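You operate a simulated robot arm through the tools that you are given. There is no shell and no other tool. Be economical: measure what you need, move in short steps, check, and stop when the job is done.

Carry out the task below with a simulated robot arm. There is one attempt and no reset: what you move stays moved.

JOB
Put things in order on the desk top. At the end: the white reading card (marked "Lirandelle") stands on top of the green notebook; the teal clip stands on top of the white paperweight; the grey flask stands where the white reading card stood; the brown pen cup stands where the grey flask stood; whatever was shut is shut again. Leave all else as you found it, and nothing knocked over.

The check looks at the end state, three seconds after you hand in, the way a careful person would. Anything else that was tipped, shoved, dropped, spilled or broken makes it a failure.

ROBOT AND FRAMES
A 7-joint arm with a two-finger parallel gripper, fixed in place. Base frame: the origin is at the foot of the arm, x ahead of it, y to its left, z up; the work surface is at about z = 770. Units: mm, degrees, N and s.
With the tool pointing down near the work surface it reaches from about 300 to 700 mm from the base axis. Its first joint turns from -66.0 to 66.0 degrees. Payload 1.57 kg.
Tool frame: the origin (TCP) lies between the finger pads and is the grasp point; the fingertips stand 30 mm ahead of it; z points along the fingers, y is the line along which they close. Largest opening 110 mm; finger width 24, thickness 12; the body of the gripper, 48 by 112 mm, starts 78 mm behind the TCP.
Orientation is told as [roll, pitch, yaw] about the base's x, y, z axes, in that order, counted from this pose: with the fingers straight down and closing along the base's y, the tool's x points along the base's -x, its y along +y and its z along -z.

CONTROLS
- The arm moves only by the tool apply_moves. Its arguments are lists of equal length, an entry for each row: "travel": the shift along the tool's x, y, z in units of 500 mm (1.0 is 500 mm), a list of three; "rotation": the turn, a rotation vector about the tool's x, y, z in units of 60 degrees (1.0 is 60 degrees), a list of three; "jaw": the closure in counts, from 0 (fully open) to 255 (shut). In form: {"travel": [[dx, dy, dz], ...], "rotation": [[rx, ry, rz], ...], "jaw": [jaw, ...]}. A call has 1 to 8 rows; each row is the pose to reach, as a shift and turn from the pose commanded when the call began, along the tool's axes at that moment. A call with a number of a shift or a turn outside -1 to 1 is refused whole. Rows are played at 5 a second. More than 50 mm and 8.6 degrees between two rows, or a gripper value outside its range, and nothing of the call is played. A pose out of reach is approached as far as the arm can. The call stops where the force on the tool passes 40 N (or 10 N more than at its start, if that is more) or the arm is blocked; 0.2 s more then pass. Each finger travels about 108 mm/s and halts on what it meets, pressing with about 43 N; the grip force reading is that of the motor and also rises with nothing between the fingers. The clock runs only during rows and for 0.2 s after the last one: add rows that repeat a pose to give the fingers time. The reply holds the time, the measured pose of the TCP, the force on the tool along the base axes, the opening and the grip force, in the units named above and with some noise.
- Cameras (640 x 400 px; columns grow to the right, rows downward): "scene" is fixed at [178.6, -429.8, 1382.3]; the picture's right is [0.39, -0.92, 0.00], its down [-0.70, -0.30, -0.65] and it looks along [0.60, 0.26, -0.76] (base axes); focal length 310 px, centre (320, 200). "wrist" rides on the gripper at [-36, 0, -80] in the tool frame; the picture's right is [0.00, -1.00, 0.00], its down [0.97, 0.00, -0.24] and it looks along [0.24, 0.00, 0.97] (tool axes); focal length 218 px, centre (320, 200).
- grab_frame(camera): a new picture of that camera. The clock stands still meanwhile.
- probe_pixels(camera, pixels): for up to 12 pixels [column, row] of the newest picture of that camera ("zoom" is the newest enlarged one), the place [x, y, z] in the base frame of the surface seen there, good to about 2 mm. The clock stands still meanwhile.
- zoom(camera, box): a new picture of the part [left, top, right, bottom] of that camera's present view, enlarged. The clock stands still meanwhile.
- hand_in(): hands the job in; it is judged then, once.

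Keep the steps short. Do not move on a guess: measure, check each grasp and each placing, and mend mistakes. In all there are 80 turns and 46 pictures (those below and enlarged ones count). Leave the gripper open and the arm clear of the work at the hand-in unless told otherwise, and finish with a single line.

The tools are called after ">>>" as a command line: name --argument value ..., lists and objects as JSON in quotes. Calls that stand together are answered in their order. apply_moves: Moves the arm, as the interface text tells. Its arguments: {"type":"object","properties":{"travel":{"type":"array","items":{"type":"array","items":{"type":"number"}}},"rotation":{"type":"array","items":{"type":"array","items":{"type":"number"}}},"jaw":{"type":"array","items":{"type":"number"}}},"required":["travel","rotation","jaw"]} The other tools are called the same way: grab_frame (camera) takes a picture; probe_pixels (camera, pixels) gives the place of the surface under pixels of a picture; zoom (camera, box) takes an enlarged picture of a part of a camera's view; hand_in () hands the job in.

At the start:

```text
clock: 0.0
ee_pos: [436.4, -48.5, 1073.0]
ee_rot: [-0.1, 0.1, 0.0]
force: [-0.4, 0.1, 0.2]
gripper_width: 110.3
gripper_force: 0.1
```

scene: 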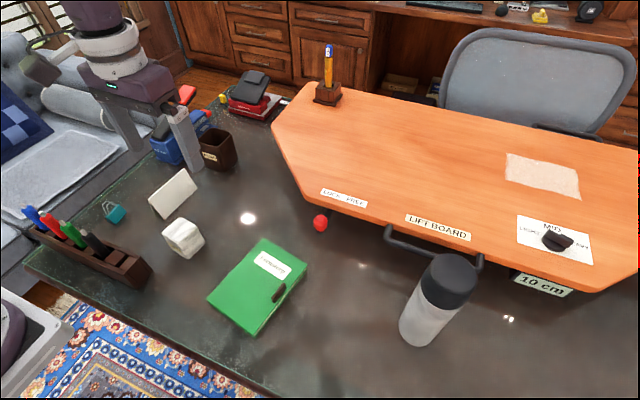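
wrist: 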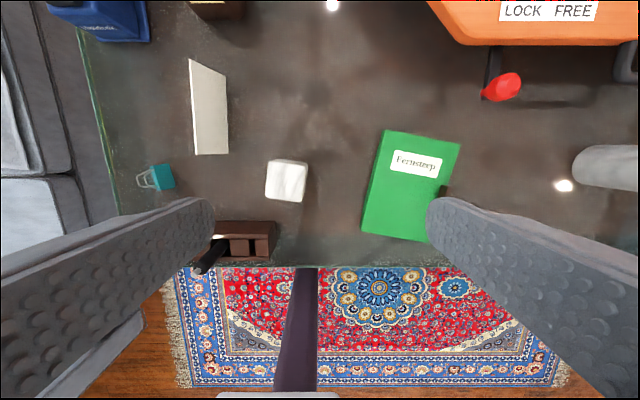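

I'll look at the left part of the desk and at the flask closely before measuring.

>>> zoom --camera "scene" --box '[90, 60, 330, 210]'

>>> zoom --camera "scene" --box '[190, 190, 510, 390]'

>>> zoom --camera "scene" --box '[20, 150, 260, 300]'

```text
2.67 times, centred on (210, 135) of scene
```

zoom: 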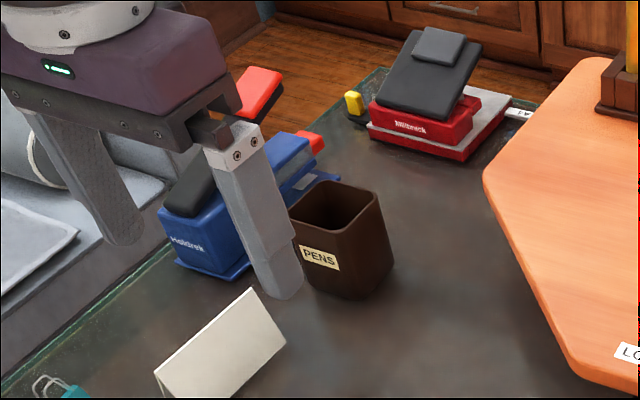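

```text
2.00 times, centred on (350, 290) of scene
```

zoom: 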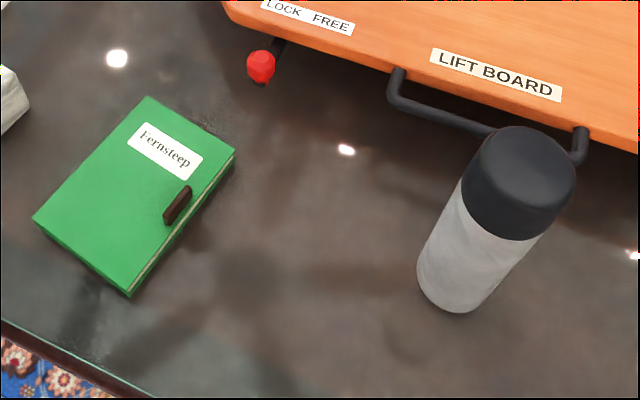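

```text
2.67 times, centred on (140, 225) of scene
```

zoom: 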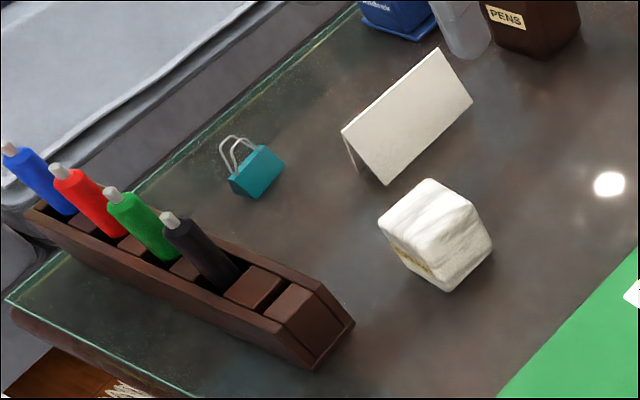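

The card is a tent (ridge on top); the clip stands with its handles up. I probe the card, clip and paperweight in the last enlarged picture, and the notebook, cup and flask in the scene picture.

>>> probe_pixels --camera "zoom" --pixels '[[437, 50], [470, 100], [386, 183], [344, 131], [350, 160], [358, 172], [262, 148], [284, 163], [240, 195], [232, 182], [258, 175], [232, 140]]'

>>> probe_pixels --camera "zoom" --pixels '[[428, 180], [472, 203], [435, 238], [382, 222], [447, 290], [490, 245], [425, 210], [390, 245], [300, 250], [520, 130]]'

>>> grab_frame --camera "scene"

>>> probe_pixels --camera "scene" --pixels '[[263, 240], [306, 265], [252, 333], [209, 298], [278, 292], [424, 270], [452, 256], [475, 275], [447, 285], [415, 345], [402, 325], [440, 335]]'

>>> probe_pixels --camera "scene" --pixels '[[220, 128], [235, 136], [216, 142], [201, 137], [222, 172], [236, 163], [205, 164], [219, 135], [228, 148], [340, 165], [320, 222], [388, 228]]'

```text
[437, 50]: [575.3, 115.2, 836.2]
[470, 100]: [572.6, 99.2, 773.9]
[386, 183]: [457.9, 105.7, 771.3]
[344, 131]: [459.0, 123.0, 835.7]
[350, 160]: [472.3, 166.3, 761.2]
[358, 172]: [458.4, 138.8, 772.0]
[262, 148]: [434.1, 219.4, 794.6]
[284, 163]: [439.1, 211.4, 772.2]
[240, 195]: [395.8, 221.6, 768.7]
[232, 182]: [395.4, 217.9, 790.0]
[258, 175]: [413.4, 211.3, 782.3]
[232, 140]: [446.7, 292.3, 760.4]
```

```text
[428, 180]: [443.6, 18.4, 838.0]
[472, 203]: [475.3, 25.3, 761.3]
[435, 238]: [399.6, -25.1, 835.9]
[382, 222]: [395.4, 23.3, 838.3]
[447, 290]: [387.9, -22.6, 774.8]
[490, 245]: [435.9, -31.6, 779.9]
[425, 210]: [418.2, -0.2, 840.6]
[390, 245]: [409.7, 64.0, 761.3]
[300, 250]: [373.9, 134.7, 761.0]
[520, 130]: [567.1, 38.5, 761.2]
```

```text
40 pictures are left
```

scene: 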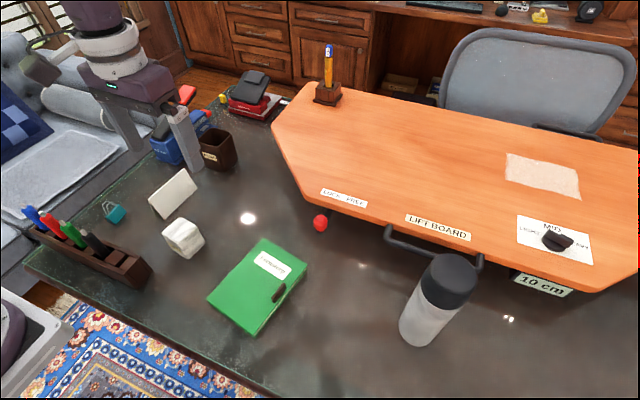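

```text
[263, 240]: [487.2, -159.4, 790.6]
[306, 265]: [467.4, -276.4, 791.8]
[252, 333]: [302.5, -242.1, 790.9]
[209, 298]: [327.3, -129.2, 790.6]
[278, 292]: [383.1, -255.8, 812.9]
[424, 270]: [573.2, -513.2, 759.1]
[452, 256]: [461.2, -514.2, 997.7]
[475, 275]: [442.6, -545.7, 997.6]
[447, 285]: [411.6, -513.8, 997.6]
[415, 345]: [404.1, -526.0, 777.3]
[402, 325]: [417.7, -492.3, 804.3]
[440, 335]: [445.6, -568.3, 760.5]
```

```text
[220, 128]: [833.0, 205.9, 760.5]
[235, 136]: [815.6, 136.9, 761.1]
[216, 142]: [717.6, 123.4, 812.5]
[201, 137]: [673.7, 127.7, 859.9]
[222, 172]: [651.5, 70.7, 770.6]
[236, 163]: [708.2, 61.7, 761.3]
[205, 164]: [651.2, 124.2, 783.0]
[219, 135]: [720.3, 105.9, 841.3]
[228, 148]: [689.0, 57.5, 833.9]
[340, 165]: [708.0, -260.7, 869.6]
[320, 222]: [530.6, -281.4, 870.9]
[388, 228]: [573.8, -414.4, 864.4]
```

Next I measure the flask, the handle near it, and the cup in detail.

>>> zoom --camera "scene" --box '[370, 210, 530, 360]'

>>> probe_pixels --camera "zoom" --pixels '[[320, 120], [350, 200], [240, 200], [380, 140], [290, 170], [420, 200], [130, 330], [180, 345], [60, 70], [150, 110], [430, 110], [240, 300]]'

```text
2.67 times, centred on (450, 285) of scene
```

zoom: 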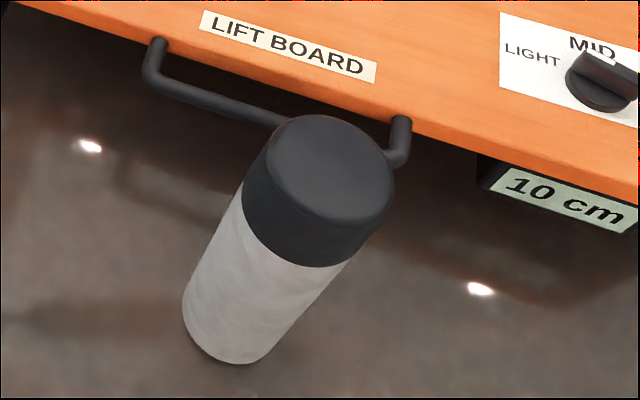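

```text
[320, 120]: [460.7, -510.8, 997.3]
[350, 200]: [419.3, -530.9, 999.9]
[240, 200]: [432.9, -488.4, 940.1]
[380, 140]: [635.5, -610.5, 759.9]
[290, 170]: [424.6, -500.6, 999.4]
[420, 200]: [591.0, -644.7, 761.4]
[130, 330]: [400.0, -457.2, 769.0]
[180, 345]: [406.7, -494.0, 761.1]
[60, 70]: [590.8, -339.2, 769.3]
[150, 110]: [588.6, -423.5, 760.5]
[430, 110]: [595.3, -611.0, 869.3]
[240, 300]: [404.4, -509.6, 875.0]
```

I probe the rim of the cap, the cap/body seam and the handle bar.

>>> probe_pixels --camera "zoom" --pixels '[[275, 150], [385, 185], [345, 120], [330, 212], [310, 265], [250, 225], [200, 99], [240, 110], [404, 120], [395, 160], [157, 45], [225, 360]]'

>>> probe_pixels --camera "scene" --pixels '[[443, 258], [462, 258], [470, 262], [472, 282], [460, 290], [440, 288], [428, 275], [430, 265], [384, 230], [395, 237], [415, 247], [482, 262]]'

```text
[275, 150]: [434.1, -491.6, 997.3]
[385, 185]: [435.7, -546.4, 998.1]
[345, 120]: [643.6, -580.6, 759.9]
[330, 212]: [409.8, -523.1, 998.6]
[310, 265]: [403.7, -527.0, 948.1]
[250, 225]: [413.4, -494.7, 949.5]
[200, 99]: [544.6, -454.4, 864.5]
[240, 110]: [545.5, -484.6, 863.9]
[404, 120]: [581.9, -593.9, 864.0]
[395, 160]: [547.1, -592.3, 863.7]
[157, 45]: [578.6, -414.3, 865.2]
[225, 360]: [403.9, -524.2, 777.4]
```

```text
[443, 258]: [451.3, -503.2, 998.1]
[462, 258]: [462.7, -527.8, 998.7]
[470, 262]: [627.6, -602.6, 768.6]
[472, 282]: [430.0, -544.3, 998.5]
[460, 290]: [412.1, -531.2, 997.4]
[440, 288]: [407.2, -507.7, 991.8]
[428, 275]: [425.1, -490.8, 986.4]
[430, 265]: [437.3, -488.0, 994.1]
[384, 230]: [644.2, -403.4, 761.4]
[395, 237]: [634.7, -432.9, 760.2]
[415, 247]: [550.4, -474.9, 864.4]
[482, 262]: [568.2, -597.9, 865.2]
```

The flask is centred near (437, -519), radius about 33, top 998. Now I move above the card and clip to see them with the wrist camera: to about (440, 165, 980).

>>> apply_moves --travel '[[0, 0.085, 0.03], [0, 0.17, 0.06], [0, 0.255, 0.1], [0, 0.34, 0.14], [0, 0.426, 0.186], [0, 0.426, 0.186]]' --rotation '[[0, 0, 0], [0, 0, 0], [0, 0, 0], [0, 0, 0], [0, 0, 0], [0, 0, 0]]' --jaw '[0, 0, 0, 0, 0, 0]'

>>> grab_frame --camera "wrist"

```text
clock: 1.4
ee_pos: [434.4, 160.5, 978.8]
ee_rot: [-0.1, 0.0, 0.0]
force: [0.1, -0.2, -0.5]
gripper_width: 109.9
gripper_force: 0.0
```

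```text
38 pictures are left
```

wrist: 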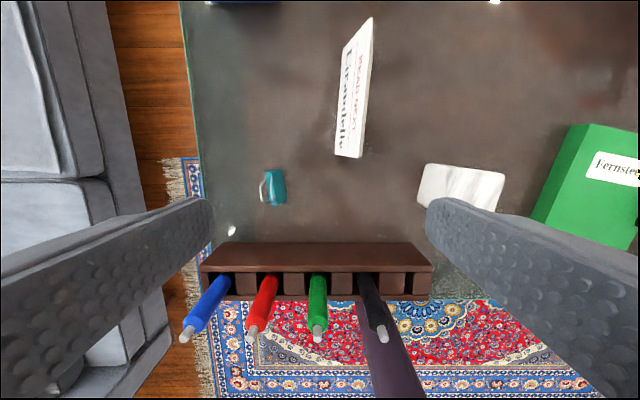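

The card's print "Lirandelle" is on its +y face. I probe the card, clip and paperweight in this picture.

>>> probe_pixels --camera "wrist" --pixels '[[371, 20], [361, 155], [336, 153], [343, 50], [355, 60], [348, 130], [361, 100], [372, 60], [339, 100], [350, 90]]'

>>> zoom --camera "wrist" --box '[232, 155, 312, 205]'

>>> probe_pixels --camera "zoom" --pixels '[[290, 130], [425, 115], [430, 380], [300, 390], [360, 250], [300, 250], [425, 250], [215, 250], [255, 250], [270, 140], [390, 250], [330, 250]]'

>>> probe_pixels --camera "wrist" --pixels '[[425, 166], [503, 176], [495, 207], [421, 195], [465, 185], [231, 230], [430, 170], [445, 185], [496, 180], [488, 200]]'

```text
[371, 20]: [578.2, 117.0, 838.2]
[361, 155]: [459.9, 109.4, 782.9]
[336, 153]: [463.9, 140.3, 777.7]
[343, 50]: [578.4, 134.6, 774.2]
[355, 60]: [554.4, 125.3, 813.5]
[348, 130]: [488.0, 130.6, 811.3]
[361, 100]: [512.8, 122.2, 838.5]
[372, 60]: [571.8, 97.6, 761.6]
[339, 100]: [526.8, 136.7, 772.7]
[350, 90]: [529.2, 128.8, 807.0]
```

```text
8.00 times, centred on (272, 180) of wrist
```

zoom: 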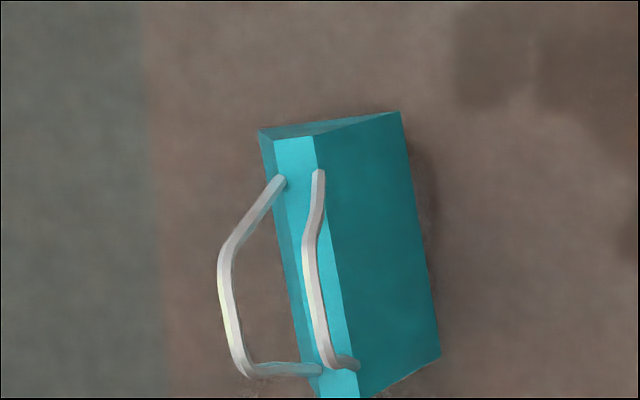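

```text
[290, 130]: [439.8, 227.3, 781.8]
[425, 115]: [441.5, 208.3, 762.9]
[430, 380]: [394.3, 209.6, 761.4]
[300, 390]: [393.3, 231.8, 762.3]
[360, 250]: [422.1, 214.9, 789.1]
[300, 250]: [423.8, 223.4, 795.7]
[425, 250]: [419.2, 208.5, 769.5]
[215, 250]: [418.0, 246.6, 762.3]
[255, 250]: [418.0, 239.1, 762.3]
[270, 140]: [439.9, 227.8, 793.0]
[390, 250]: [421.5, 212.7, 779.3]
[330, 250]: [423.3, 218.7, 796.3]
```

```text
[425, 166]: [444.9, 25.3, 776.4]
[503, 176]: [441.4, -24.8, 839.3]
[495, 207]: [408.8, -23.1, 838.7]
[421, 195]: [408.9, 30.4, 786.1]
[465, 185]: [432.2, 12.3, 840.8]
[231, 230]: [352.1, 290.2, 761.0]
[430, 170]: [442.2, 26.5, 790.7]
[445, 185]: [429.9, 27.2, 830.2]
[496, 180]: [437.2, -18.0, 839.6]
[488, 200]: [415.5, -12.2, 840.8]
```

Card: centre about (518, 120), axis about -4° from x, ridge z 838. I go above it with the tool turned to match, then check. Also I probe the clip's wires in the same enlarged picture first.

>>> probe_pixels --camera "zoom" --pixels '[[225, 290], [312, 250], [260, 210], [300, 369], [319, 185], [240, 360], [325, 345], [275, 142], [310, 140], [345, 380], [400, 113], [436, 350]]'

>>> apply_moves --travel '[[-0.06, -0.025, 0.04], [-0.12, -0.055, 0.08], [-0.167, -0.083, 0.12], [-0.167, -0.083, 0.12]]' --rotation '[[0, 0, 0.062], [0, 0, 0.062], [0, 0, 0.062], [0, 0, 0.062]]' --jaw '[0, 0, 0, 0]'

```text
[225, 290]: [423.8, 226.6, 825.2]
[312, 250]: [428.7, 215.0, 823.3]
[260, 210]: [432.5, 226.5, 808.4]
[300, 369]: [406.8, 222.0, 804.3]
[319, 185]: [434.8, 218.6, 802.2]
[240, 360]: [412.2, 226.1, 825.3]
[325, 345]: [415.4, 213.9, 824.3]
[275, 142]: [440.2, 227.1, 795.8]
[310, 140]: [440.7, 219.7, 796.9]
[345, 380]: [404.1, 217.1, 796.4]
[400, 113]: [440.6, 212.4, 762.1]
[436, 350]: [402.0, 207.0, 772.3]
```

```text
clock: 2.4
ee_pos: [519.7, 121.1, 919.0]
ee_rot: [-0.1, 0.0, -3.7]
force: [0.0, 0.8, -0.8]
gripper_width: 110.2
gripper_force: 0.1
```

At (520, 121, 919), yaw -3.7. I go straight down to z ≈ 806, with 1.5 mm of y correction, still open.

>>> apply_moves --travel '[[0.003, -0.003, 0.08], [0.003, -0.003, 0.16], [0.003, -0.003, 0.226], [0.003, -0.003, 0.226]]' --rotation '[[0, 0, 0], [0, 0, 0], [0, 0, 0], [0, 0, 0]]' --jaw '[0, 0, 0, 0]'

>>> grab_frame --camera "wrist"

```text
clock: 3.4
ee_pos: [515.7, 119.3, 805.8]
ee_rot: [-0.1, 0.0, -3.7]
force: [0.0, 0.7, 0.6]
gripper_width: 110.0
gripper_force: 0.1
```

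```text
36 pictures are left
```

wrist: 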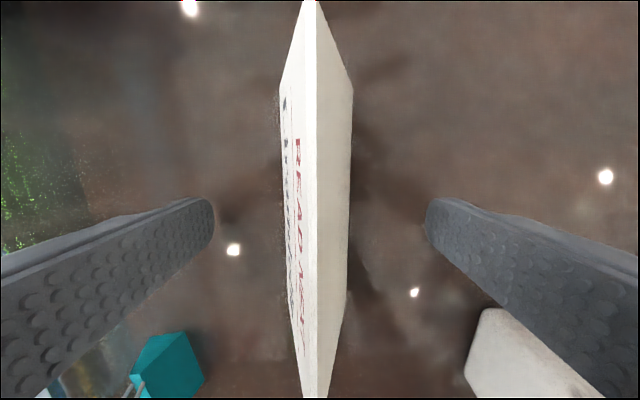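

The card sits centred and straight between the fingers. I close.

>>> apply_moves --travel '[[0, 0, 0], [0, 0, 0], [0, 0, 0], [0, 0, 0], [0, 0, 0]]' --rotation '[[0, 0, 0], [0, 0, 0], [0, 0, 0], [0, 0, 0], [0, 0, 0]]' --jaw '[255, 255, 255, 255, 255]'

```text
clock: 4.6
ee_pos: [516.9, 118.1, 806.4]
ee_rot: [-0.1, 0.0, -3.7]
force: [0.1, -0.8, -0.1]
gripper_width: 30.5
gripper_force: 38.9
```

Gripped at 30.5 mm. I lift 120 mm and check.

>>> apply_moves --travel '[[0, 0, -0.04], [0, 0, -0.1], [0, 0, -0.17], [0, 0, -0.24], [0, 0, -0.24]]' --rotation '[[0, 0, 0], [0, 0, 0], [0, 0, 0], [0, 0, 0], [0, 0, 0]]' --jaw '[255, 255, 255, 255, 255]'

>>> grab_frame --camera "wrist"

```text
clock: 5.8
ee_pos: [518.5, 120.2, 926.6]
ee_rot: [0.1, 0.0, -3.7]
force: [-0.3, 1.0, -0.2]
gripper_width: 30.3
gripper_force: 39.3
```

```text
35 pictures are left
```

wrist: 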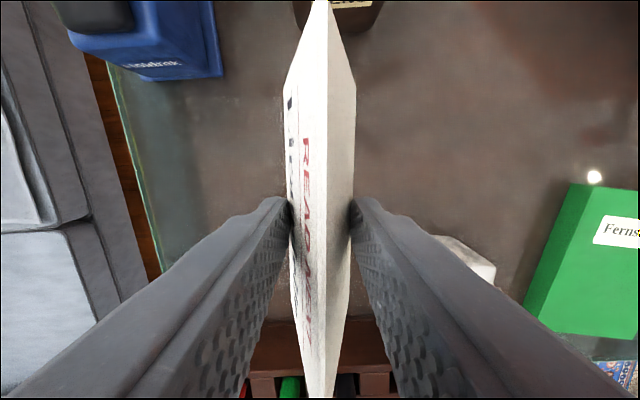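

The card hangs straight. I carry it above the notebook's free middle, to about (397, -185), at the same height.

>>> apply_moves --travel '[[0.025, -0.078, 0], [0.05, -0.156, 0], [0.075, -0.234, 0], [0.1, -0.312, 0], [0.126, -0.39, 0], [0.152, -0.468, 0], [0.178, -0.546, 0], [0.203, -0.624, 0]]' --rotation '[[0, 0, 0], [0, 0, 0], [0, 0, 0], [0, 0, 0], [0, 0, 0], [0, 0, 0], [0, 0, 0], [0, 0, 0]]' --jaw '[255, 255, 255, 255, 255, 255, 255, 255]'

>>> grab_frame --camera "wrist"

>>> grab_frame --camera "scene"

```text
clock: 7.6
ee_pos: [395.2, -184.2, 926.9]
ee_rot: [0.0, 0.0, -3.7]
force: [-0.2, -0.5, -0.3]
gripper_width: 30.1
gripper_force: 39.6
```

```text
34 pictures are left
```

wrist: 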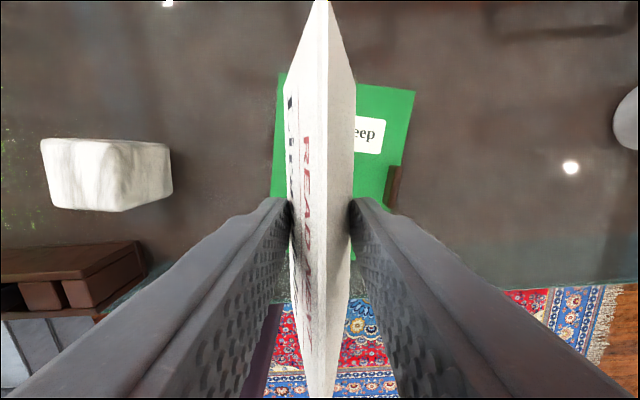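

```text
33 pictures are left
```

scene: 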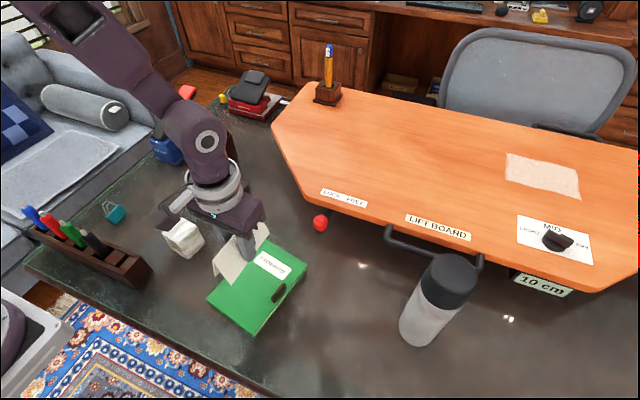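

Well placed over the notebook. I lower to TCP z ≈ 838 (card bottom about 2 mm above the cover at 791).

>>> apply_moves --travel '[[0, 0, 0.07], [0, 0, 0.13], [0, 0, 0.165], [0, 0, 0.178], [0, 0, 0.178]]' --rotation '[[0, 0, 0], [0, 0, 0], [0, 0, 0], [0, 0, 0], [0, 0, 0]]' --jaw '[255, 255, 255, 255, 255]'

>>> zoom --camera "scene" --box '[180, 200, 340, 340]'

```text
clock: 8.8
ee_pos: [396.6, -186.3, 839.3]
ee_rot: [0.0, 0.0, -3.6]
force: [0.0, 0.4, -0.4]
gripper_width: 30.0
gripper_force: 39.4
```

```text
2.86 times, centred on (260, 270) of scene
```

zoom: 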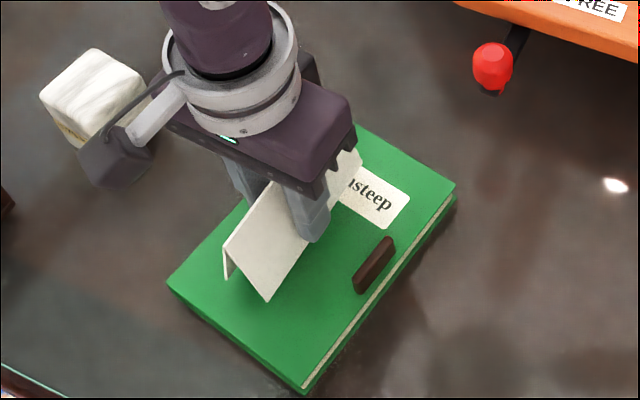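

Just above the cover, clear of the brown tab. I lower in 1 mm steps until a contact force appears.

>>> apply_moves --travel '[[0, 0, 0.002], [0, 0, 0.004], [0, 0, 0.005], [0, 0, 0.006], [0, 0, 0.006]]' --rotation '[[0, 0, 0], [0, 0, 0], [0, 0, 0], [0, 0, 0], [0, 0, 0]]' --jaw '[255, 255, 255, 255, 255]'

```text
clock: 10.0
ee_pos: [396.4, -186.6, 834.4]
ee_rot: [-0.1, 0.0, -3.7]
force: [0.8, 0.1, 0.3]
gripper_width: 30.0
gripper_force: 39.4
```

>>> apply_moves --travel '[[0, 0, 0.001], [0, 0, 0.002], [0, 0, 0.002]]' --rotation '[[0, 0, 0], [0, 0, 0], [0, 0, 0]]' --jaw '[255, 255, 255, 255]'

>>> zoom --camera "scene" --box '[200, 220, 320, 300]'

```text
refused: the lists must be of equal length
```

```text
5.00 times, centred on (260, 260) of scene
```

zoom: 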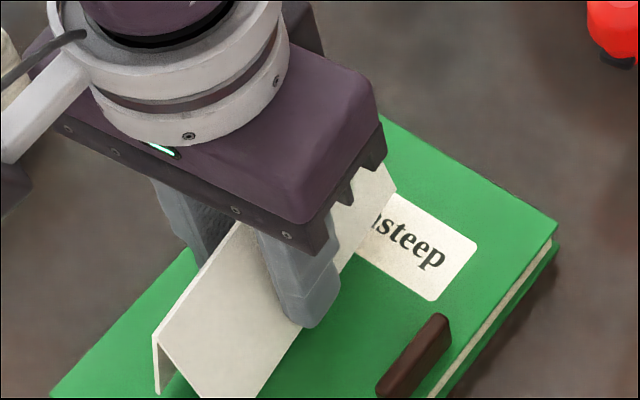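

The lists were uneven; I repeat the 1 mm steps correctly.

>>> apply_moves --travel '[[0, 0, 0.001], [0, 0, 0.002], [0, 0, 0.002]]' --rotation '[[0, 0, 0], [0, 0, 0], [0, 0, 0]]' --jaw '[255, 255, 255]'

>>> probe_pixels --camera "zoom" --pixels '[[205, 390], [225, 398], [156, 388], [100, 385], [165, 330], [395, 185], [260, 360], [300, 345], [450, 200], [420, 350]]'

```text
clock: 10.8
ee_pos: [395.9, -186.4, 834.2]
ee_rot: [-0.1, 0.0, -3.7]
force: [-0.3, 0.1, 0.6]
gripper_width: 29.6
gripper_force: 39.1
```

```text
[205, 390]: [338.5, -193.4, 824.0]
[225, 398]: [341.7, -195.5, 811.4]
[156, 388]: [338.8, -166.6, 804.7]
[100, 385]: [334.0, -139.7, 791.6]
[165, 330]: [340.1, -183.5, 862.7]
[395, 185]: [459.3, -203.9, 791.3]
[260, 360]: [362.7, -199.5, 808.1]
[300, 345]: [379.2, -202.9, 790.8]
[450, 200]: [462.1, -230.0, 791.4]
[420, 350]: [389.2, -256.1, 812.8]
```

No contact yet. I check the ridge height and go down another 1.5 mm.

>>> apply_moves --travel '[[0, 0, 0.0015], [0, 0, 0.003], [0, 0, 0.003]]' --rotation '[[0, 0, 0], [0, 0, 0], [0, 0, 0]]' --jaw '[255, 255, 255]'

>>> zoom --camera "scene" --box '[200, 240, 280, 290]'

>>> probe_pixels --camera "zoom" --pixels '[[200, 270], [220, 250], [300, 340], [305, 360], [310, 375], [200, 390], [195, 350], [280, 390], [250, 395], [260, 270]]'

```text
clock: 11.6
ee_pos: [396.7, -185.0, 832.8]
ee_rot: [0.0, -0.1, -3.6]
force: [0.9, -0.7, -0.3]
gripper_width: 29.7
gripper_force: 39.3
```

```text
8.00 times, centred on (240, 265) of scene
```

zoom: 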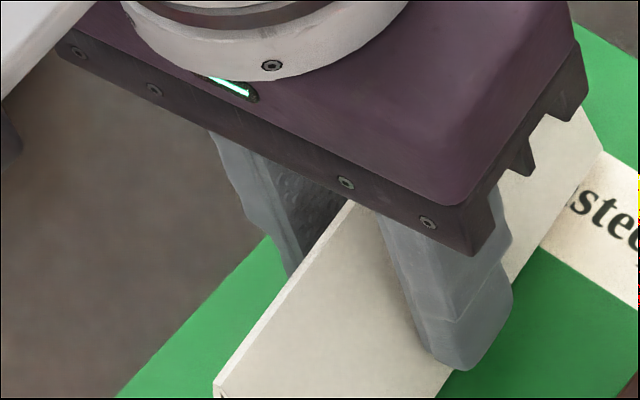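

```text
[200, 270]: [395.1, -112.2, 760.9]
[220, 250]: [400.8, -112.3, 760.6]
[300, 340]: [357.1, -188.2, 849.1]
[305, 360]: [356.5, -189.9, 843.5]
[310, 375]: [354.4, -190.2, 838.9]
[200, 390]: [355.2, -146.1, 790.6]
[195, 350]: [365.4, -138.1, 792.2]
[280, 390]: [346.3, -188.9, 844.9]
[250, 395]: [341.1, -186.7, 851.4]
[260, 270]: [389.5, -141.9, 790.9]
```

>>> probe_pixels --camera "zoom" --pixels '[[216, 386], [220, 380], [282, 297], [340, 219], [284, 299], [342, 222], [286, 303], [500, 282], [455, 372], [560, 220]]'

```text
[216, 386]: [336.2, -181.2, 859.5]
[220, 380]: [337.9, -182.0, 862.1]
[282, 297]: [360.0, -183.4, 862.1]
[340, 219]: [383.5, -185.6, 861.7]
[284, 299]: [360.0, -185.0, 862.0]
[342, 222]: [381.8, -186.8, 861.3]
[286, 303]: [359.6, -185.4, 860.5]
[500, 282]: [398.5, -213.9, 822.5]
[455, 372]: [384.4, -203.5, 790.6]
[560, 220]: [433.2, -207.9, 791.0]
```

The ridge reads 862, lower than expected for contact, so I look at the card's bottom edges closely.

>>> zoom --camera "scene" --box '[206, 262, 270, 302]'

>>> probe_pixels --camera "zoom" --pixels '[[110, 268], [105, 285], [160, 300], [200, 330], [250, 330], [300, 250], [330, 200], [350, 150], [120, 250], [90, 260], [130, 330], [230, 290]]'

```text
10.00 times, centred on (238, 282) of scene
```

zoom: 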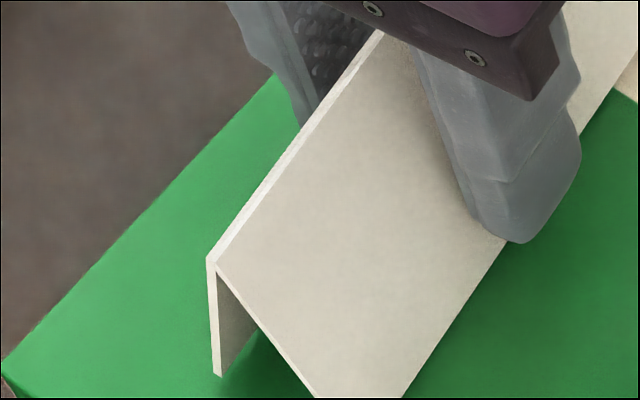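

```text
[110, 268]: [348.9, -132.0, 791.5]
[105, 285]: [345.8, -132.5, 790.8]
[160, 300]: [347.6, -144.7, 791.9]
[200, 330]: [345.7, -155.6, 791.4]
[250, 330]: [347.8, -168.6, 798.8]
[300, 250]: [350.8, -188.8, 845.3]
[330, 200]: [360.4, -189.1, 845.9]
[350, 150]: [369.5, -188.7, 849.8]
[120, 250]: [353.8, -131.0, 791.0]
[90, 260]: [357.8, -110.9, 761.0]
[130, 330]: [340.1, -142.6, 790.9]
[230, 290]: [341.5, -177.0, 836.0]
```

>>> probe_pixels --camera "zoom" --pixels '[[217, 373], [216, 360], [213, 265], [214, 300], [205, 380], [225, 385], [312, 392], [305, 380], [400, 394], [410, 396], [480, 275], [490, 275]]'

```text
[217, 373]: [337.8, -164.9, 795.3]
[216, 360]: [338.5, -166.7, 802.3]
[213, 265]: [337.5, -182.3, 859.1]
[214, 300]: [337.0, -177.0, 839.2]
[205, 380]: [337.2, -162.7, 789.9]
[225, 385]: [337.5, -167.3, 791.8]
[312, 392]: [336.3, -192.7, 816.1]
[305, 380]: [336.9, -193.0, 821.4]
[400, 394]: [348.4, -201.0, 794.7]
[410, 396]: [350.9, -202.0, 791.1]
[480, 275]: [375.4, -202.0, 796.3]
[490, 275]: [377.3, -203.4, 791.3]
```

The leaves' bottom edges read about 793, so still about 2 mm of gap. I lower 1 mm at a time.

>>> apply_moves --travel '[[0, 0, 0.002], [0, 0, 0.002]]' --rotation '[[0, 0, 0], [0, 0, 0]]' --jaw '[255, 255]'

>>> apply_moves --travel '[[0, 0, 0.002], [0, 0, 0.002]]' --rotation '[[0, 0, 0], [0, 0, 0]]' --jaw '[255, 255]'

```text
clock: 12.2
ee_pos: [396.4, -185.2, 832.2]
ee_rot: [-0.1, 0.0, -3.8]
force: [0.0, 0.0, 0.2]
gripper_width: 29.8
gripper_force: 39.1
```

```text
clock: 12.8
ee_pos: [397.0, -185.0, 830.8]
ee_rot: [-0.1, 0.0, -3.7]
force: [0.8, 0.1, 0.8]
gripper_width: 29.6
gripper_force: 39.1
```

>>> zoom --camera "scene" --box '[206, 265, 270, 305]'

>>> probe_pixels --camera "zoom" --pixels '[[216, 340], [217, 348], [218, 352], [213, 240], [222, 236], [390, 380], [385, 395], [312, 385], [205, 350], [400, 385]]'

```text
10.00 times, centred on (238, 285) of scene
```

zoom: 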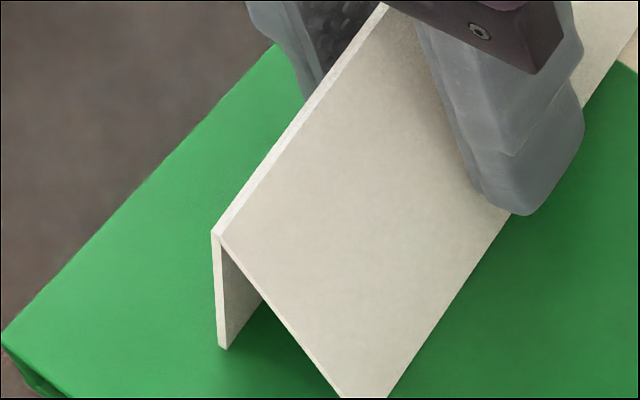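

```text
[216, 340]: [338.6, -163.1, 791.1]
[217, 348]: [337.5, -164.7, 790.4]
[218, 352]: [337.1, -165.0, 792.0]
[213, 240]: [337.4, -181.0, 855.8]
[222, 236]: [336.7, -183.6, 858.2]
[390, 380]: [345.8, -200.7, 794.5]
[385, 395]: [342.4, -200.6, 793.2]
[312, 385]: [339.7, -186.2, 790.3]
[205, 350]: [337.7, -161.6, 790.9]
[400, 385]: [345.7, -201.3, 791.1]
```

Edges now at the cover within about 1 mm. One more small step, then I check the force.

>>> apply_moves --travel '[[0, 0, 0.002], [0, 0, 0.002]]' --rotation '[[0, 0, 0], [0, 0, 0]]' --jaw '[255, 255]'

```text
clock: 13.4
ee_pos: [396.8, -184.9, 830.3]
ee_rot: [-0.1, -0.1, -3.7]
force: [0.5, 0.5, 13.8]
gripper_width: 29.6
gripper_force: 39.3
```

Contact (13.8 N). I open to about 55 mm only (keeps clear of the brown tab), then rise 100 mm.

>>> apply_moves --travel '[[0, 0, -0.001], [0, 0, -0.001], [0, 0, -0.001], [0, 0, -0.04], [0, 0, -0.12], [0, 0, -0.2], [0, 0, -0.2]]' --rotation '[[0, 0, 0], [0, 0, 0], [0, 0, 0], [0, 0, 0], [0, 0, 0], [0, 0, 0], [0, 0, 0]]' --jaw '[128, 128, 128, 128, 128, 128, 128]'

>>> grab_frame --camera "wrist"

```text
clock: 15.0
ee_pos: [395.6, -185.9, 929.0]
ee_rot: [0.0, 0.0, -3.7]
force: [0.1, -0.5, 0.5]
gripper_width: 54.8
gripper_force: 0.0
```

```text
27 pictures are left
```

wrist: 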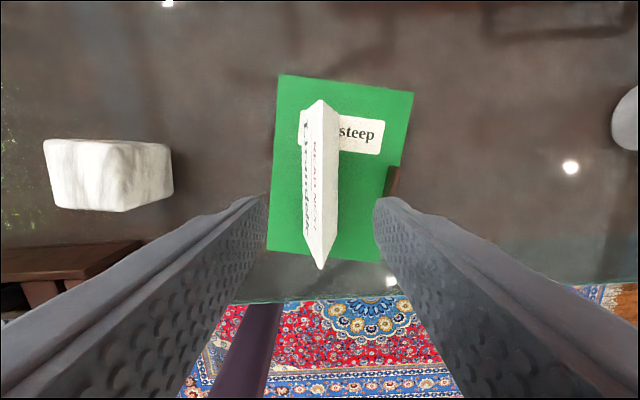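

The card stands well on the notebook. Next is the clip. I check the tray and pens near the clip, from the scene picture, while I rise and travel toward it, turning the tool so that it closes along x (the clip's vertical end faces).

>>> probe_pixels --camera "scene" --pixels '[[27, 208], [45, 217], [66, 225], [84, 234], [75, 240], [38, 232], [100, 240], [140, 262], [110, 244], [148, 265], [62, 222], [35, 226]]'

>>> apply_moves --travel '[[0, 0.06, -0.03], [-0.01, 0.14, -0.03], [-0.01, 0.22, -0.03], [-0.01, 0.3, -0.03], [-0.01, 0.38, -0.03], [-0.01, 0.46, -0.03], [-0.01, 0.54, -0.03], [-0.01, 0.62, -0.03]]' --rotation '[[0, 0, 0.125], [0, 0, 0.25], [0, 0, 0.375], [0, 0, 0.5], [0, 0, 0.625], [0, 0, 0.75], [0, 0, 0.875], [0, 0, 1.0]]' --jaw '[93, 93, 93, 93, 93, 93, 93, 93]'

```text
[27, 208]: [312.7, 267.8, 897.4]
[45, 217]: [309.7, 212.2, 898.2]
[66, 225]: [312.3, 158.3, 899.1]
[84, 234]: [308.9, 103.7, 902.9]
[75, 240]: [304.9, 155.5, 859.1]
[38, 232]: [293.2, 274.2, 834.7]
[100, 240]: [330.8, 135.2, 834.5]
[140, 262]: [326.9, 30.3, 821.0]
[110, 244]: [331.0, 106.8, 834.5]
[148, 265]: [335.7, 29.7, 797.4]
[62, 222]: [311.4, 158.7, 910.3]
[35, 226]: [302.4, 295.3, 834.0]
```

```text
clock: 16.8
ee_pos: [420.5, 125.9, 945.2]
ee_rot: [0.0, -0.1, -63.8]
force: [0.1, 0.2, -0.5]
gripper_width: 69.9
gripper_force: 0.0
```

Pens are at x ≤ 320, well clear. I finish the turn to yaw -87 and hover over the clip at (418, 221, 900).

>>> apply_moves --travel '[[0.06, 0.028, 0.02], [0.12, 0.056, 0.05], [0.172, 0.08, 0.09], [0.172, 0.08, 0.09]]' --rotation '[[0, 0, 0.13], [0, 0, 0.26], [0, 0, 0.387], [0, 0, 0.387]]' --jaw '[93, 93, 93, 93]'

>>> grab_frame --camera "wrist"

>>> probe_pixels --camera "wrist" --pixels '[[320, 200], [320, 240], [320, 260], [290, 230], [350, 230], [320, 280], [300, 250], [340, 250]]'

```text
clock: 17.8
ee_pos: [417.7, 218.6, 898.6]
ee_rot: [0.0, -0.1, -87.0]
force: [-0.3, -0.5, -0.1]
gripper_width: 70.0
gripper_force: 0.0
```

```text
26 pictures are left
```

wrist: 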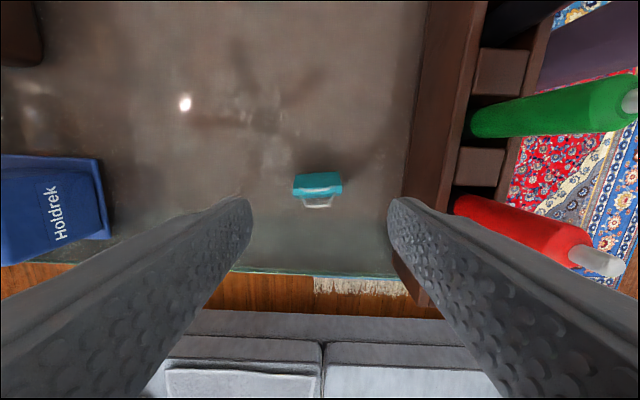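

```text
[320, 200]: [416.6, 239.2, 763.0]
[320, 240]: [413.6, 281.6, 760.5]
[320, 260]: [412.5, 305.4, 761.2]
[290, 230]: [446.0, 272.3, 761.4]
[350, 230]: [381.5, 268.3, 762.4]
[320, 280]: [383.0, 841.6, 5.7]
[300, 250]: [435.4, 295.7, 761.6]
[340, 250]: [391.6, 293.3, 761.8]
```

The clip is at pixel (318, 187), nearly aligned. I zoom to measure its ends.

>>> zoom --camera "wrist" --box '[278, 162, 358, 212]'

>>> probe_pixels --camera "zoom" --pixels '[[130, 130], [500, 110], [130, 220], [510, 200], [320, 120], [320, 200], [320, 240], [130, 170], [500, 150], [320, 350], [500, 220], [150, 250]]'

```text
8.00 times, centred on (318, 187) of wrist
```

zoom: 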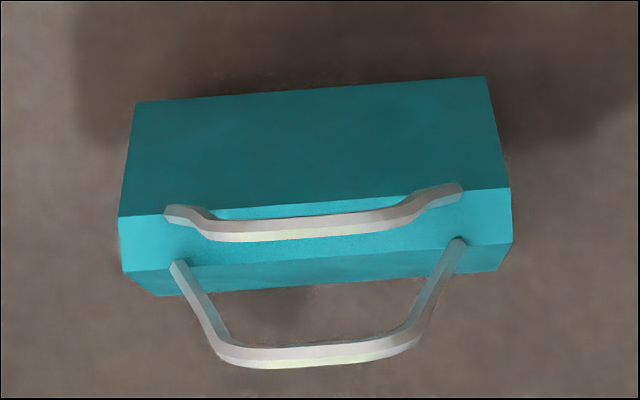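

```text
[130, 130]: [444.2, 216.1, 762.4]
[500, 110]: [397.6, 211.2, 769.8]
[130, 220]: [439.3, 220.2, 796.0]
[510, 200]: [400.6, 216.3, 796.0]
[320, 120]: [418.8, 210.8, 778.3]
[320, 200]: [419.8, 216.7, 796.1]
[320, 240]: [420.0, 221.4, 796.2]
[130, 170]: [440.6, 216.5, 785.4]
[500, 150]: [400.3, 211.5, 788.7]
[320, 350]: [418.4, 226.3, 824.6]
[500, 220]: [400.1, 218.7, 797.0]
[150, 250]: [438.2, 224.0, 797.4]
```

Clip: x 400–440, centre (420, 220), tilt 3° more. I correct and go down to TCP z ≈ 797 (tips 6 mm above the desk).

>>> apply_moves --travel '[[0.002, 0.005, 0.05], [0.002, 0.005, 0.11], [0.002, 0.005, 0.17], [0.002, 0.005, 0.203], [0.002, 0.005, 0.203]]' --rotation '[[0, 0, -0.048], [0, 0, -0.048], [0, 0, -0.048], [0, 0, -0.048], [0, 0, -0.048]]' --jaw '[93, 93, 93, 93, 93]'

>>> grab_frame --camera "wrist"

```text
clock: 18.9
ee_pos: [422.4, 219.1, 799.6]
ee_rot: [-0.1, -0.1, -83.9]
force: [0.4, -1.9, 8.8]
gripper_width: 69.0
gripper_force: 0.1
stopped in row 5: the force on the tool passed its limit (the readings are from after the stop); the commanded pose is now the measured one
```

```text
24 pictures are left
```

wrist: 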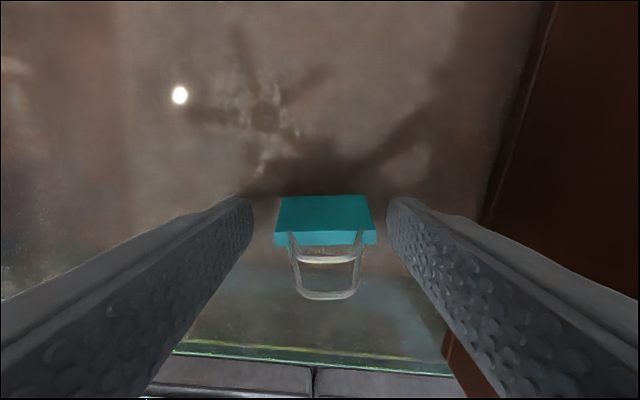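

The fingertips touched the glass surface: it's really at about z 769 (probing sees through the glass to 761). That also explains the card height. I rise 4 mm and close on the clip.

>>> apply_moves --travel '[[0, 0, -0.008], [0, 0, -0.008], [0, 0, -0.008], [0, 0, -0.008], [0, 0, -0.008]]' --rotation '[[0, 0, 0], [0, 0, 0], [0, 0, 0], [0, 0, 0], [0, 0, 0]]' --jaw '[93, 255, 255, 255, 255]'

>>> grab_frame --camera "wrist"

```text
clock: 20.1
ee_pos: [422.7, 220.6, 804.6]
ee_rot: [0.0, 0.1, -84.0]
force: [-1.0, 0.2, 0.1]
gripper_width: 40.5
gripper_force: 42.6
```

```text
23 pictures are left
```

wrist: 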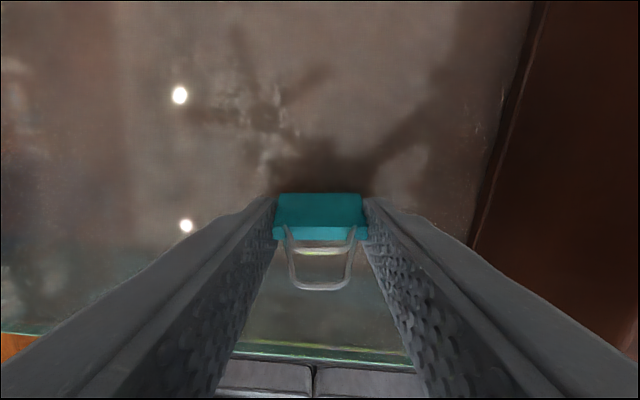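

Gripped (40.5 mm). I lift 100 mm and carry it toward the paperweight's centre (420, -1).

>>> apply_moves --travel '[[0, 0, -0.05], [0, 0, -0.13], [0, 0, -0.22], [-0.088, -0.01, -0.22], [-0.176, -0.021, -0.22], [-0.264, -0.031, -0.22], [-0.352, -0.042, -0.22], [-0.44, -0.052, -0.22]]' --rotation '[[0, 0, 0], [0, 0, 0], [0, 0, 0], [0, 0, 0], [0, 0, 0], [0, 0, 0], [0, 0, 0], [0, 0, 0]]' --jaw '[255, 255, 255, 255, 255, 255, 255, 255]'

>>> grab_frame --camera "wrist"

>>> probe_pixels --camera "wrist" --pixels '[[280, 170], [320, 170], [360, 170], [320, 150], [320, 215], [300, 130], [340, 130], [320, 265]]'

```text
clock: 21.9
ee_pos: [418.8, -1.8, 913.2]
ee_rot: [0.0, 0.0, -83.9]
force: [0.3, 0.1, -0.9]
gripper_width: 40.2
gripper_force: 42.6
```

```text
22 pictures are left
```

wrist: 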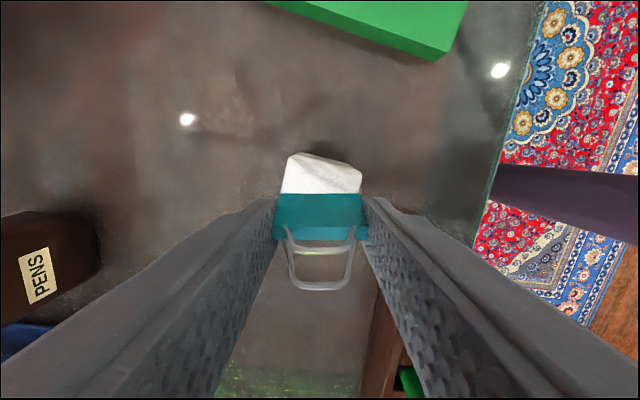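

```text
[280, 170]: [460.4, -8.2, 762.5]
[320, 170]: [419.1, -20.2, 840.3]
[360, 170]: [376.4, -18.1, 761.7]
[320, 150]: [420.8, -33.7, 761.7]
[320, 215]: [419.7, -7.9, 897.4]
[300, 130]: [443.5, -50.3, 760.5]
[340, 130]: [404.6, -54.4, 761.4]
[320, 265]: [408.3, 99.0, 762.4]
```

Paperweight's top is under the clip, centred. I lower to about 2 mm above, then step to contact.

>>> apply_moves --travel '[[0, 0, 0.04], [0, 0, 0.066], [0, 0, 0.07], [0, 0, 0.072], [0, 0, 0.072]]' --rotation '[[0, 0, 0], [0, 0, 0], [0, 0, 0], [0, 0, 0], [0, 0, 0]]' --jaw '[255, 255, 255, 255, 255]'

>>> apply_moves --travel '[[0, 0, 0.002], [0, 0, 0.002]]' --rotation '[[0, 0, 0], [0, 0, 0]]' --jaw '[255, 255]'

```text
clock: 23.1
ee_pos: [418.6, -2.3, 876.3]
ee_rot: [0.0, -0.1, -84.0]
force: [0.4, 0.1, -0.4]
gripper_width: 40.2
gripper_force: 42.9
```

```text
clock: 23.7
ee_pos: [418.3, -2.9, 875.7]
ee_rot: [0.0, 0.0, -84.0]
force: [-0.2, -0.6, -0.5]
gripper_width: 40.3
gripper_force: 42.9
```

>>> apply_moves --travel '[[0, 0, 0.002], [0, 0, 0.002]]' --rotation '[[0, 0, 0], [0, 0, 0]]' --jaw '[255, 255]'

>>> zoom --camera "scene" --box '[140, 200, 220, 270]'

```text
clock: 24.3
ee_pos: [418.3, -3.0, 875.5]
ee_rot: [0.0, 0.0, -84.0]
force: [0.2, -0.6, -0.4]
gripper_width: 40.4
gripper_force: 43.0
```

```text
5.71 times, centred on (180, 235) of scene
```

zoom: 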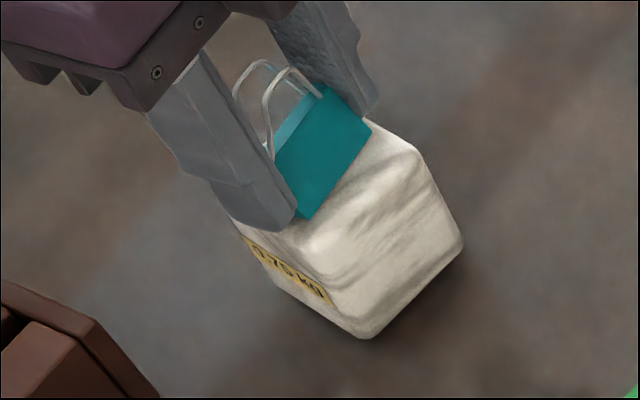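

>>> probe_pixels --camera "zoom" --pixels '[[335, 175], [308, 210], [300, 190], [365, 130], [315, 225], [345, 190], [330, 250], [380, 200], [410, 155], [395, 135], [285, 250], [250, 225]]'

```text
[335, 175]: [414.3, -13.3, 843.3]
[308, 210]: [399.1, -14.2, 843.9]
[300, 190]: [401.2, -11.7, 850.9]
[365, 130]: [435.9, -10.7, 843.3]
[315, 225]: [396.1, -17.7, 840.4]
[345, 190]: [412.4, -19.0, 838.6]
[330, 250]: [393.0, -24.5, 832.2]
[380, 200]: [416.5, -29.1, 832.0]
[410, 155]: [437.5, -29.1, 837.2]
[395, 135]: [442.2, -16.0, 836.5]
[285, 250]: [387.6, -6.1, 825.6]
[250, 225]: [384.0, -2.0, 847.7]
```

Clip is centred on the block (edges at y about -14 vs. block -27). Still about 1–2 mm of gap; I continue down.

>>> apply_moves --travel '[[0, 0, 0.002], [0, 0, 0.002]]' --rotation '[[0, 0, 0], [0, 0, 0]]' --jaw '[255, 255]'

>>> apply_moves --travel '[[0, 0, 0.002], [0, 0, 0.002]]' --rotation '[[0, 0, 0], [0, 0, 0]]' --jaw '[255, 255]'

```text
clock: 24.9
ee_pos: [417.8, -3.3, 874.2]
ee_rot: [0.1, 0.0, -84.0]
force: [0.8, -0.3, -0.2]
gripper_width: 40.0
gripper_force: 43.0
```

```text
clock: 25.5
ee_pos: [418.0, -1.7, 874.6]
ee_rot: [0.0, 0.1, -84.0]
force: [0.6, 0.5, -0.3]
gripper_width: 40.3
gripper_force: 43.7
```

>>> apply_moves --travel '[[0, 0, 0.002], [0, 0, 0.002]]' --rotation '[[0, 0, 0], [0, 0, 0]]' --jaw '[255, 255]'

>>> apply_moves --travel '[[0, 0, 0.001], [0, 0, 0.001]]' --rotation '[[0, 0, 0], [0, 0, 0]]' --jaw '[255, 255]'

```text
clock: 26.1
ee_pos: [418.7, -2.1, 873.1]
ee_rot: [0.0, 0.0, -83.9]
force: [-0.9, 1.0, 24.4]
gripper_width: 40.3
gripper_force: 43.4
```

```text
clock: 26.7
ee_pos: [418.5, -2.9, 873.1]
ee_rot: [0.1, 0.0, -84.1]
force: [0.5, 1.1, 38.9]
gripper_width: 40.3
gripper_force: 43.1
```

Firm contact. I back off about 1.2 mm, open to about 65 mm, then rise.

>>> apply_moves --travel '[[0, 0, -0.0025], [0, 0, -0.0025], [0, 0, -0.0025], [0, 0, -0.03], [0, 0, -0.08], [0, 0, -0.16], [0, 0, -0.22]]' --rotation '[[0, 0, 0], [0, 0, 0], [0, 0, 0], [0, 0, 0], [0, 0, 0], [0, 0, 0], [0, 0, 0]]' --jaw '[255, 105, 105, 105, 105, 105, 105]'

>>> grab_frame --camera "wrist"

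```text
clock: 28.3
ee_pos: [417.8, -2.7, 983.7]
ee_rot: [0.0, -0.1, -84.1]
force: [0.0, -0.1, -0.2]
gripper_width: 65.1
gripper_force: 0.0
```

```text
20 pictures are left
```

wrist: 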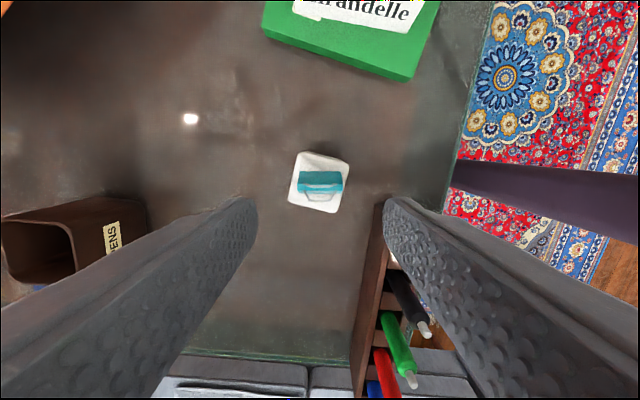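

The clip stands on the paperweight. Now the flask: I rise and travel toward it, turning toward yaw -50, first leg.

>>> apply_moves --travel '[[-0.05, -0.004, -0.04], [-0.125, -0.01, -0.07], [-0.2, -0.015, -0.1], [-0.28, -0.02, -0.12], [-0.36, -0.026, -0.132], [-0.44, -0.031, -0.132], [-0.52, -0.037, -0.132], [-0.6, -0.043, -0.132]]' --rotation '[[0, 0, -0.07], [0, 0, -0.14], [0, 0, -0.21], [0, 0, -0.28], [0, 0, -0.35], [0, 0, -0.42], [0, 0, -0.49], [0, 0, -0.567]]' --jaw '[0, 0, 0, 0, 0, 0, 0, 0]'

```text
clock: 30.1
ee_pos: [429.3, -304.5, 1047.6]
ee_rot: [0.0, 0.1, -49.9]
force: [-0.5, -0.4, -0.5]
gripper_width: 110.0
gripper_force: 0.1
```

Second leg, to hover right above the flask at z ≈ 1048 (tips at 1018, cap top at 998).

>>> apply_moves --travel '[[-0.068, -0.053, -0.01], [-0.136, -0.106, -0.01], [-0.204, -0.158, -0.01], [-0.271, -0.211, -0.01], [-0.339, -0.264, -0.01], [-0.339, -0.264, -0.01]]' --rotation '[[0, 0, 0], [0, 0, 0], [0, 0, 0], [0, 0, 0], [0, 0, 0], [0, 0, 0]]' --jaw '[0, 0, 0, 0, 0, 0]'

>>> grab_frame --camera "wrist"

>>> probe_pixels --camera "wrist" --pixels '[[320, 160], [320, 200], [320, 240], [280, 200], [360, 200], [300, 180], [340, 180], [320, 120], [250, 180], [390, 180]]'

```text
clock: 31.5
ee_pos: [428.1, -460.7, 1050.6]
ee_rot: [-0.1, 0.1, -49.7]
force: [0.5, 0.6, -0.7]
gripper_width: 110.0
gripper_force: 0.0
out of reach, approached as far as the arm can: row 4, 5, 6
```

```text
19 pictures are left
```

wrist: 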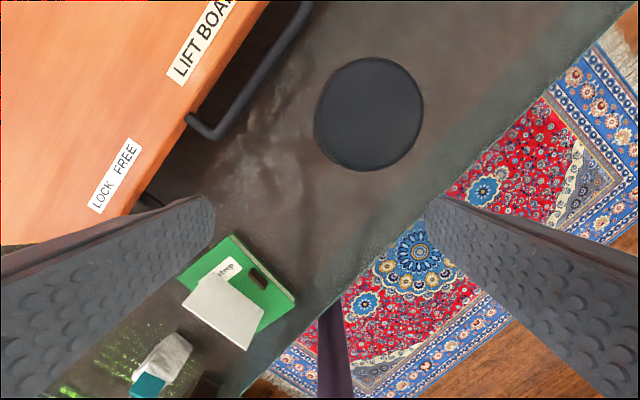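

```text
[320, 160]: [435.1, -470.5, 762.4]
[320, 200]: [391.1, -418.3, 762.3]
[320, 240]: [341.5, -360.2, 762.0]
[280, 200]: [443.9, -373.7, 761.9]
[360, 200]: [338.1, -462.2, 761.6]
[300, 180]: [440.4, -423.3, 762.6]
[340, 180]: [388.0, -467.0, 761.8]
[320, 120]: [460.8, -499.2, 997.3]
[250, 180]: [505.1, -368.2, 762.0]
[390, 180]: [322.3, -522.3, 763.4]
```

Vertical reach at this height ends about 50 mm short. I'll take the flask from the side with the tool tilted outward about 60°. First I pull 100 mm inward to see which pose the commands count from.

>>> apply_moves --travel '[[0.1, 0, 0], [0.2, 0, 0], [0.2, 0, 0]]' --rotation '[[0, 0, 0], [0, 0, 0], [0, 0, 0]]' --jaw '[0, 0, 0]'

```text
clock: 32.3
ee_pos: [428.2, -460.7, 1051.7]
ee_rot: [-0.2, 0.0, -49.7]
force: [-0.2, -0.5, 0.5]
gripper_width: 110.1
gripper_force: 0.1
out of reach, approached as far as the arm can: row 1, 2, 3
```

The arm did not budge. I try inward and down together.

>>> apply_moves --travel '[[0.1, 0.05, 0.05], [0.2, 0.1, 0.1], [0.2, 0.1, 0.1]]' --rotation '[[0, 0, 0], [0, 0, 0], [0, 0, 0]]' --jaw '[0, 0, 0]'

```text
refused: row 1 steps farther than a row can; nothing moved
```

Steps were too long; smaller ones.

>>> apply_moves --travel '[[0.06, 0.03, 0.04], [0.12, 0.06, 0.08], [0.18, 0.09, 0.12], [0.18, 0.09, 0.12]]' --rotation '[[0, 0, 0], [0, 0, 0], [0, 0, 0], [0, 0, 0]]' --jaw '[0, 0, 0, 0]'

```text
clock: 33.3
ee_pos: [404.1, -363.5, 991.2]
ee_rot: [0.1, 0.0, -50.0]
force: [0.2, 0.0, 0.3]
gripper_width: 109.9
gripper_force: 0.0
```

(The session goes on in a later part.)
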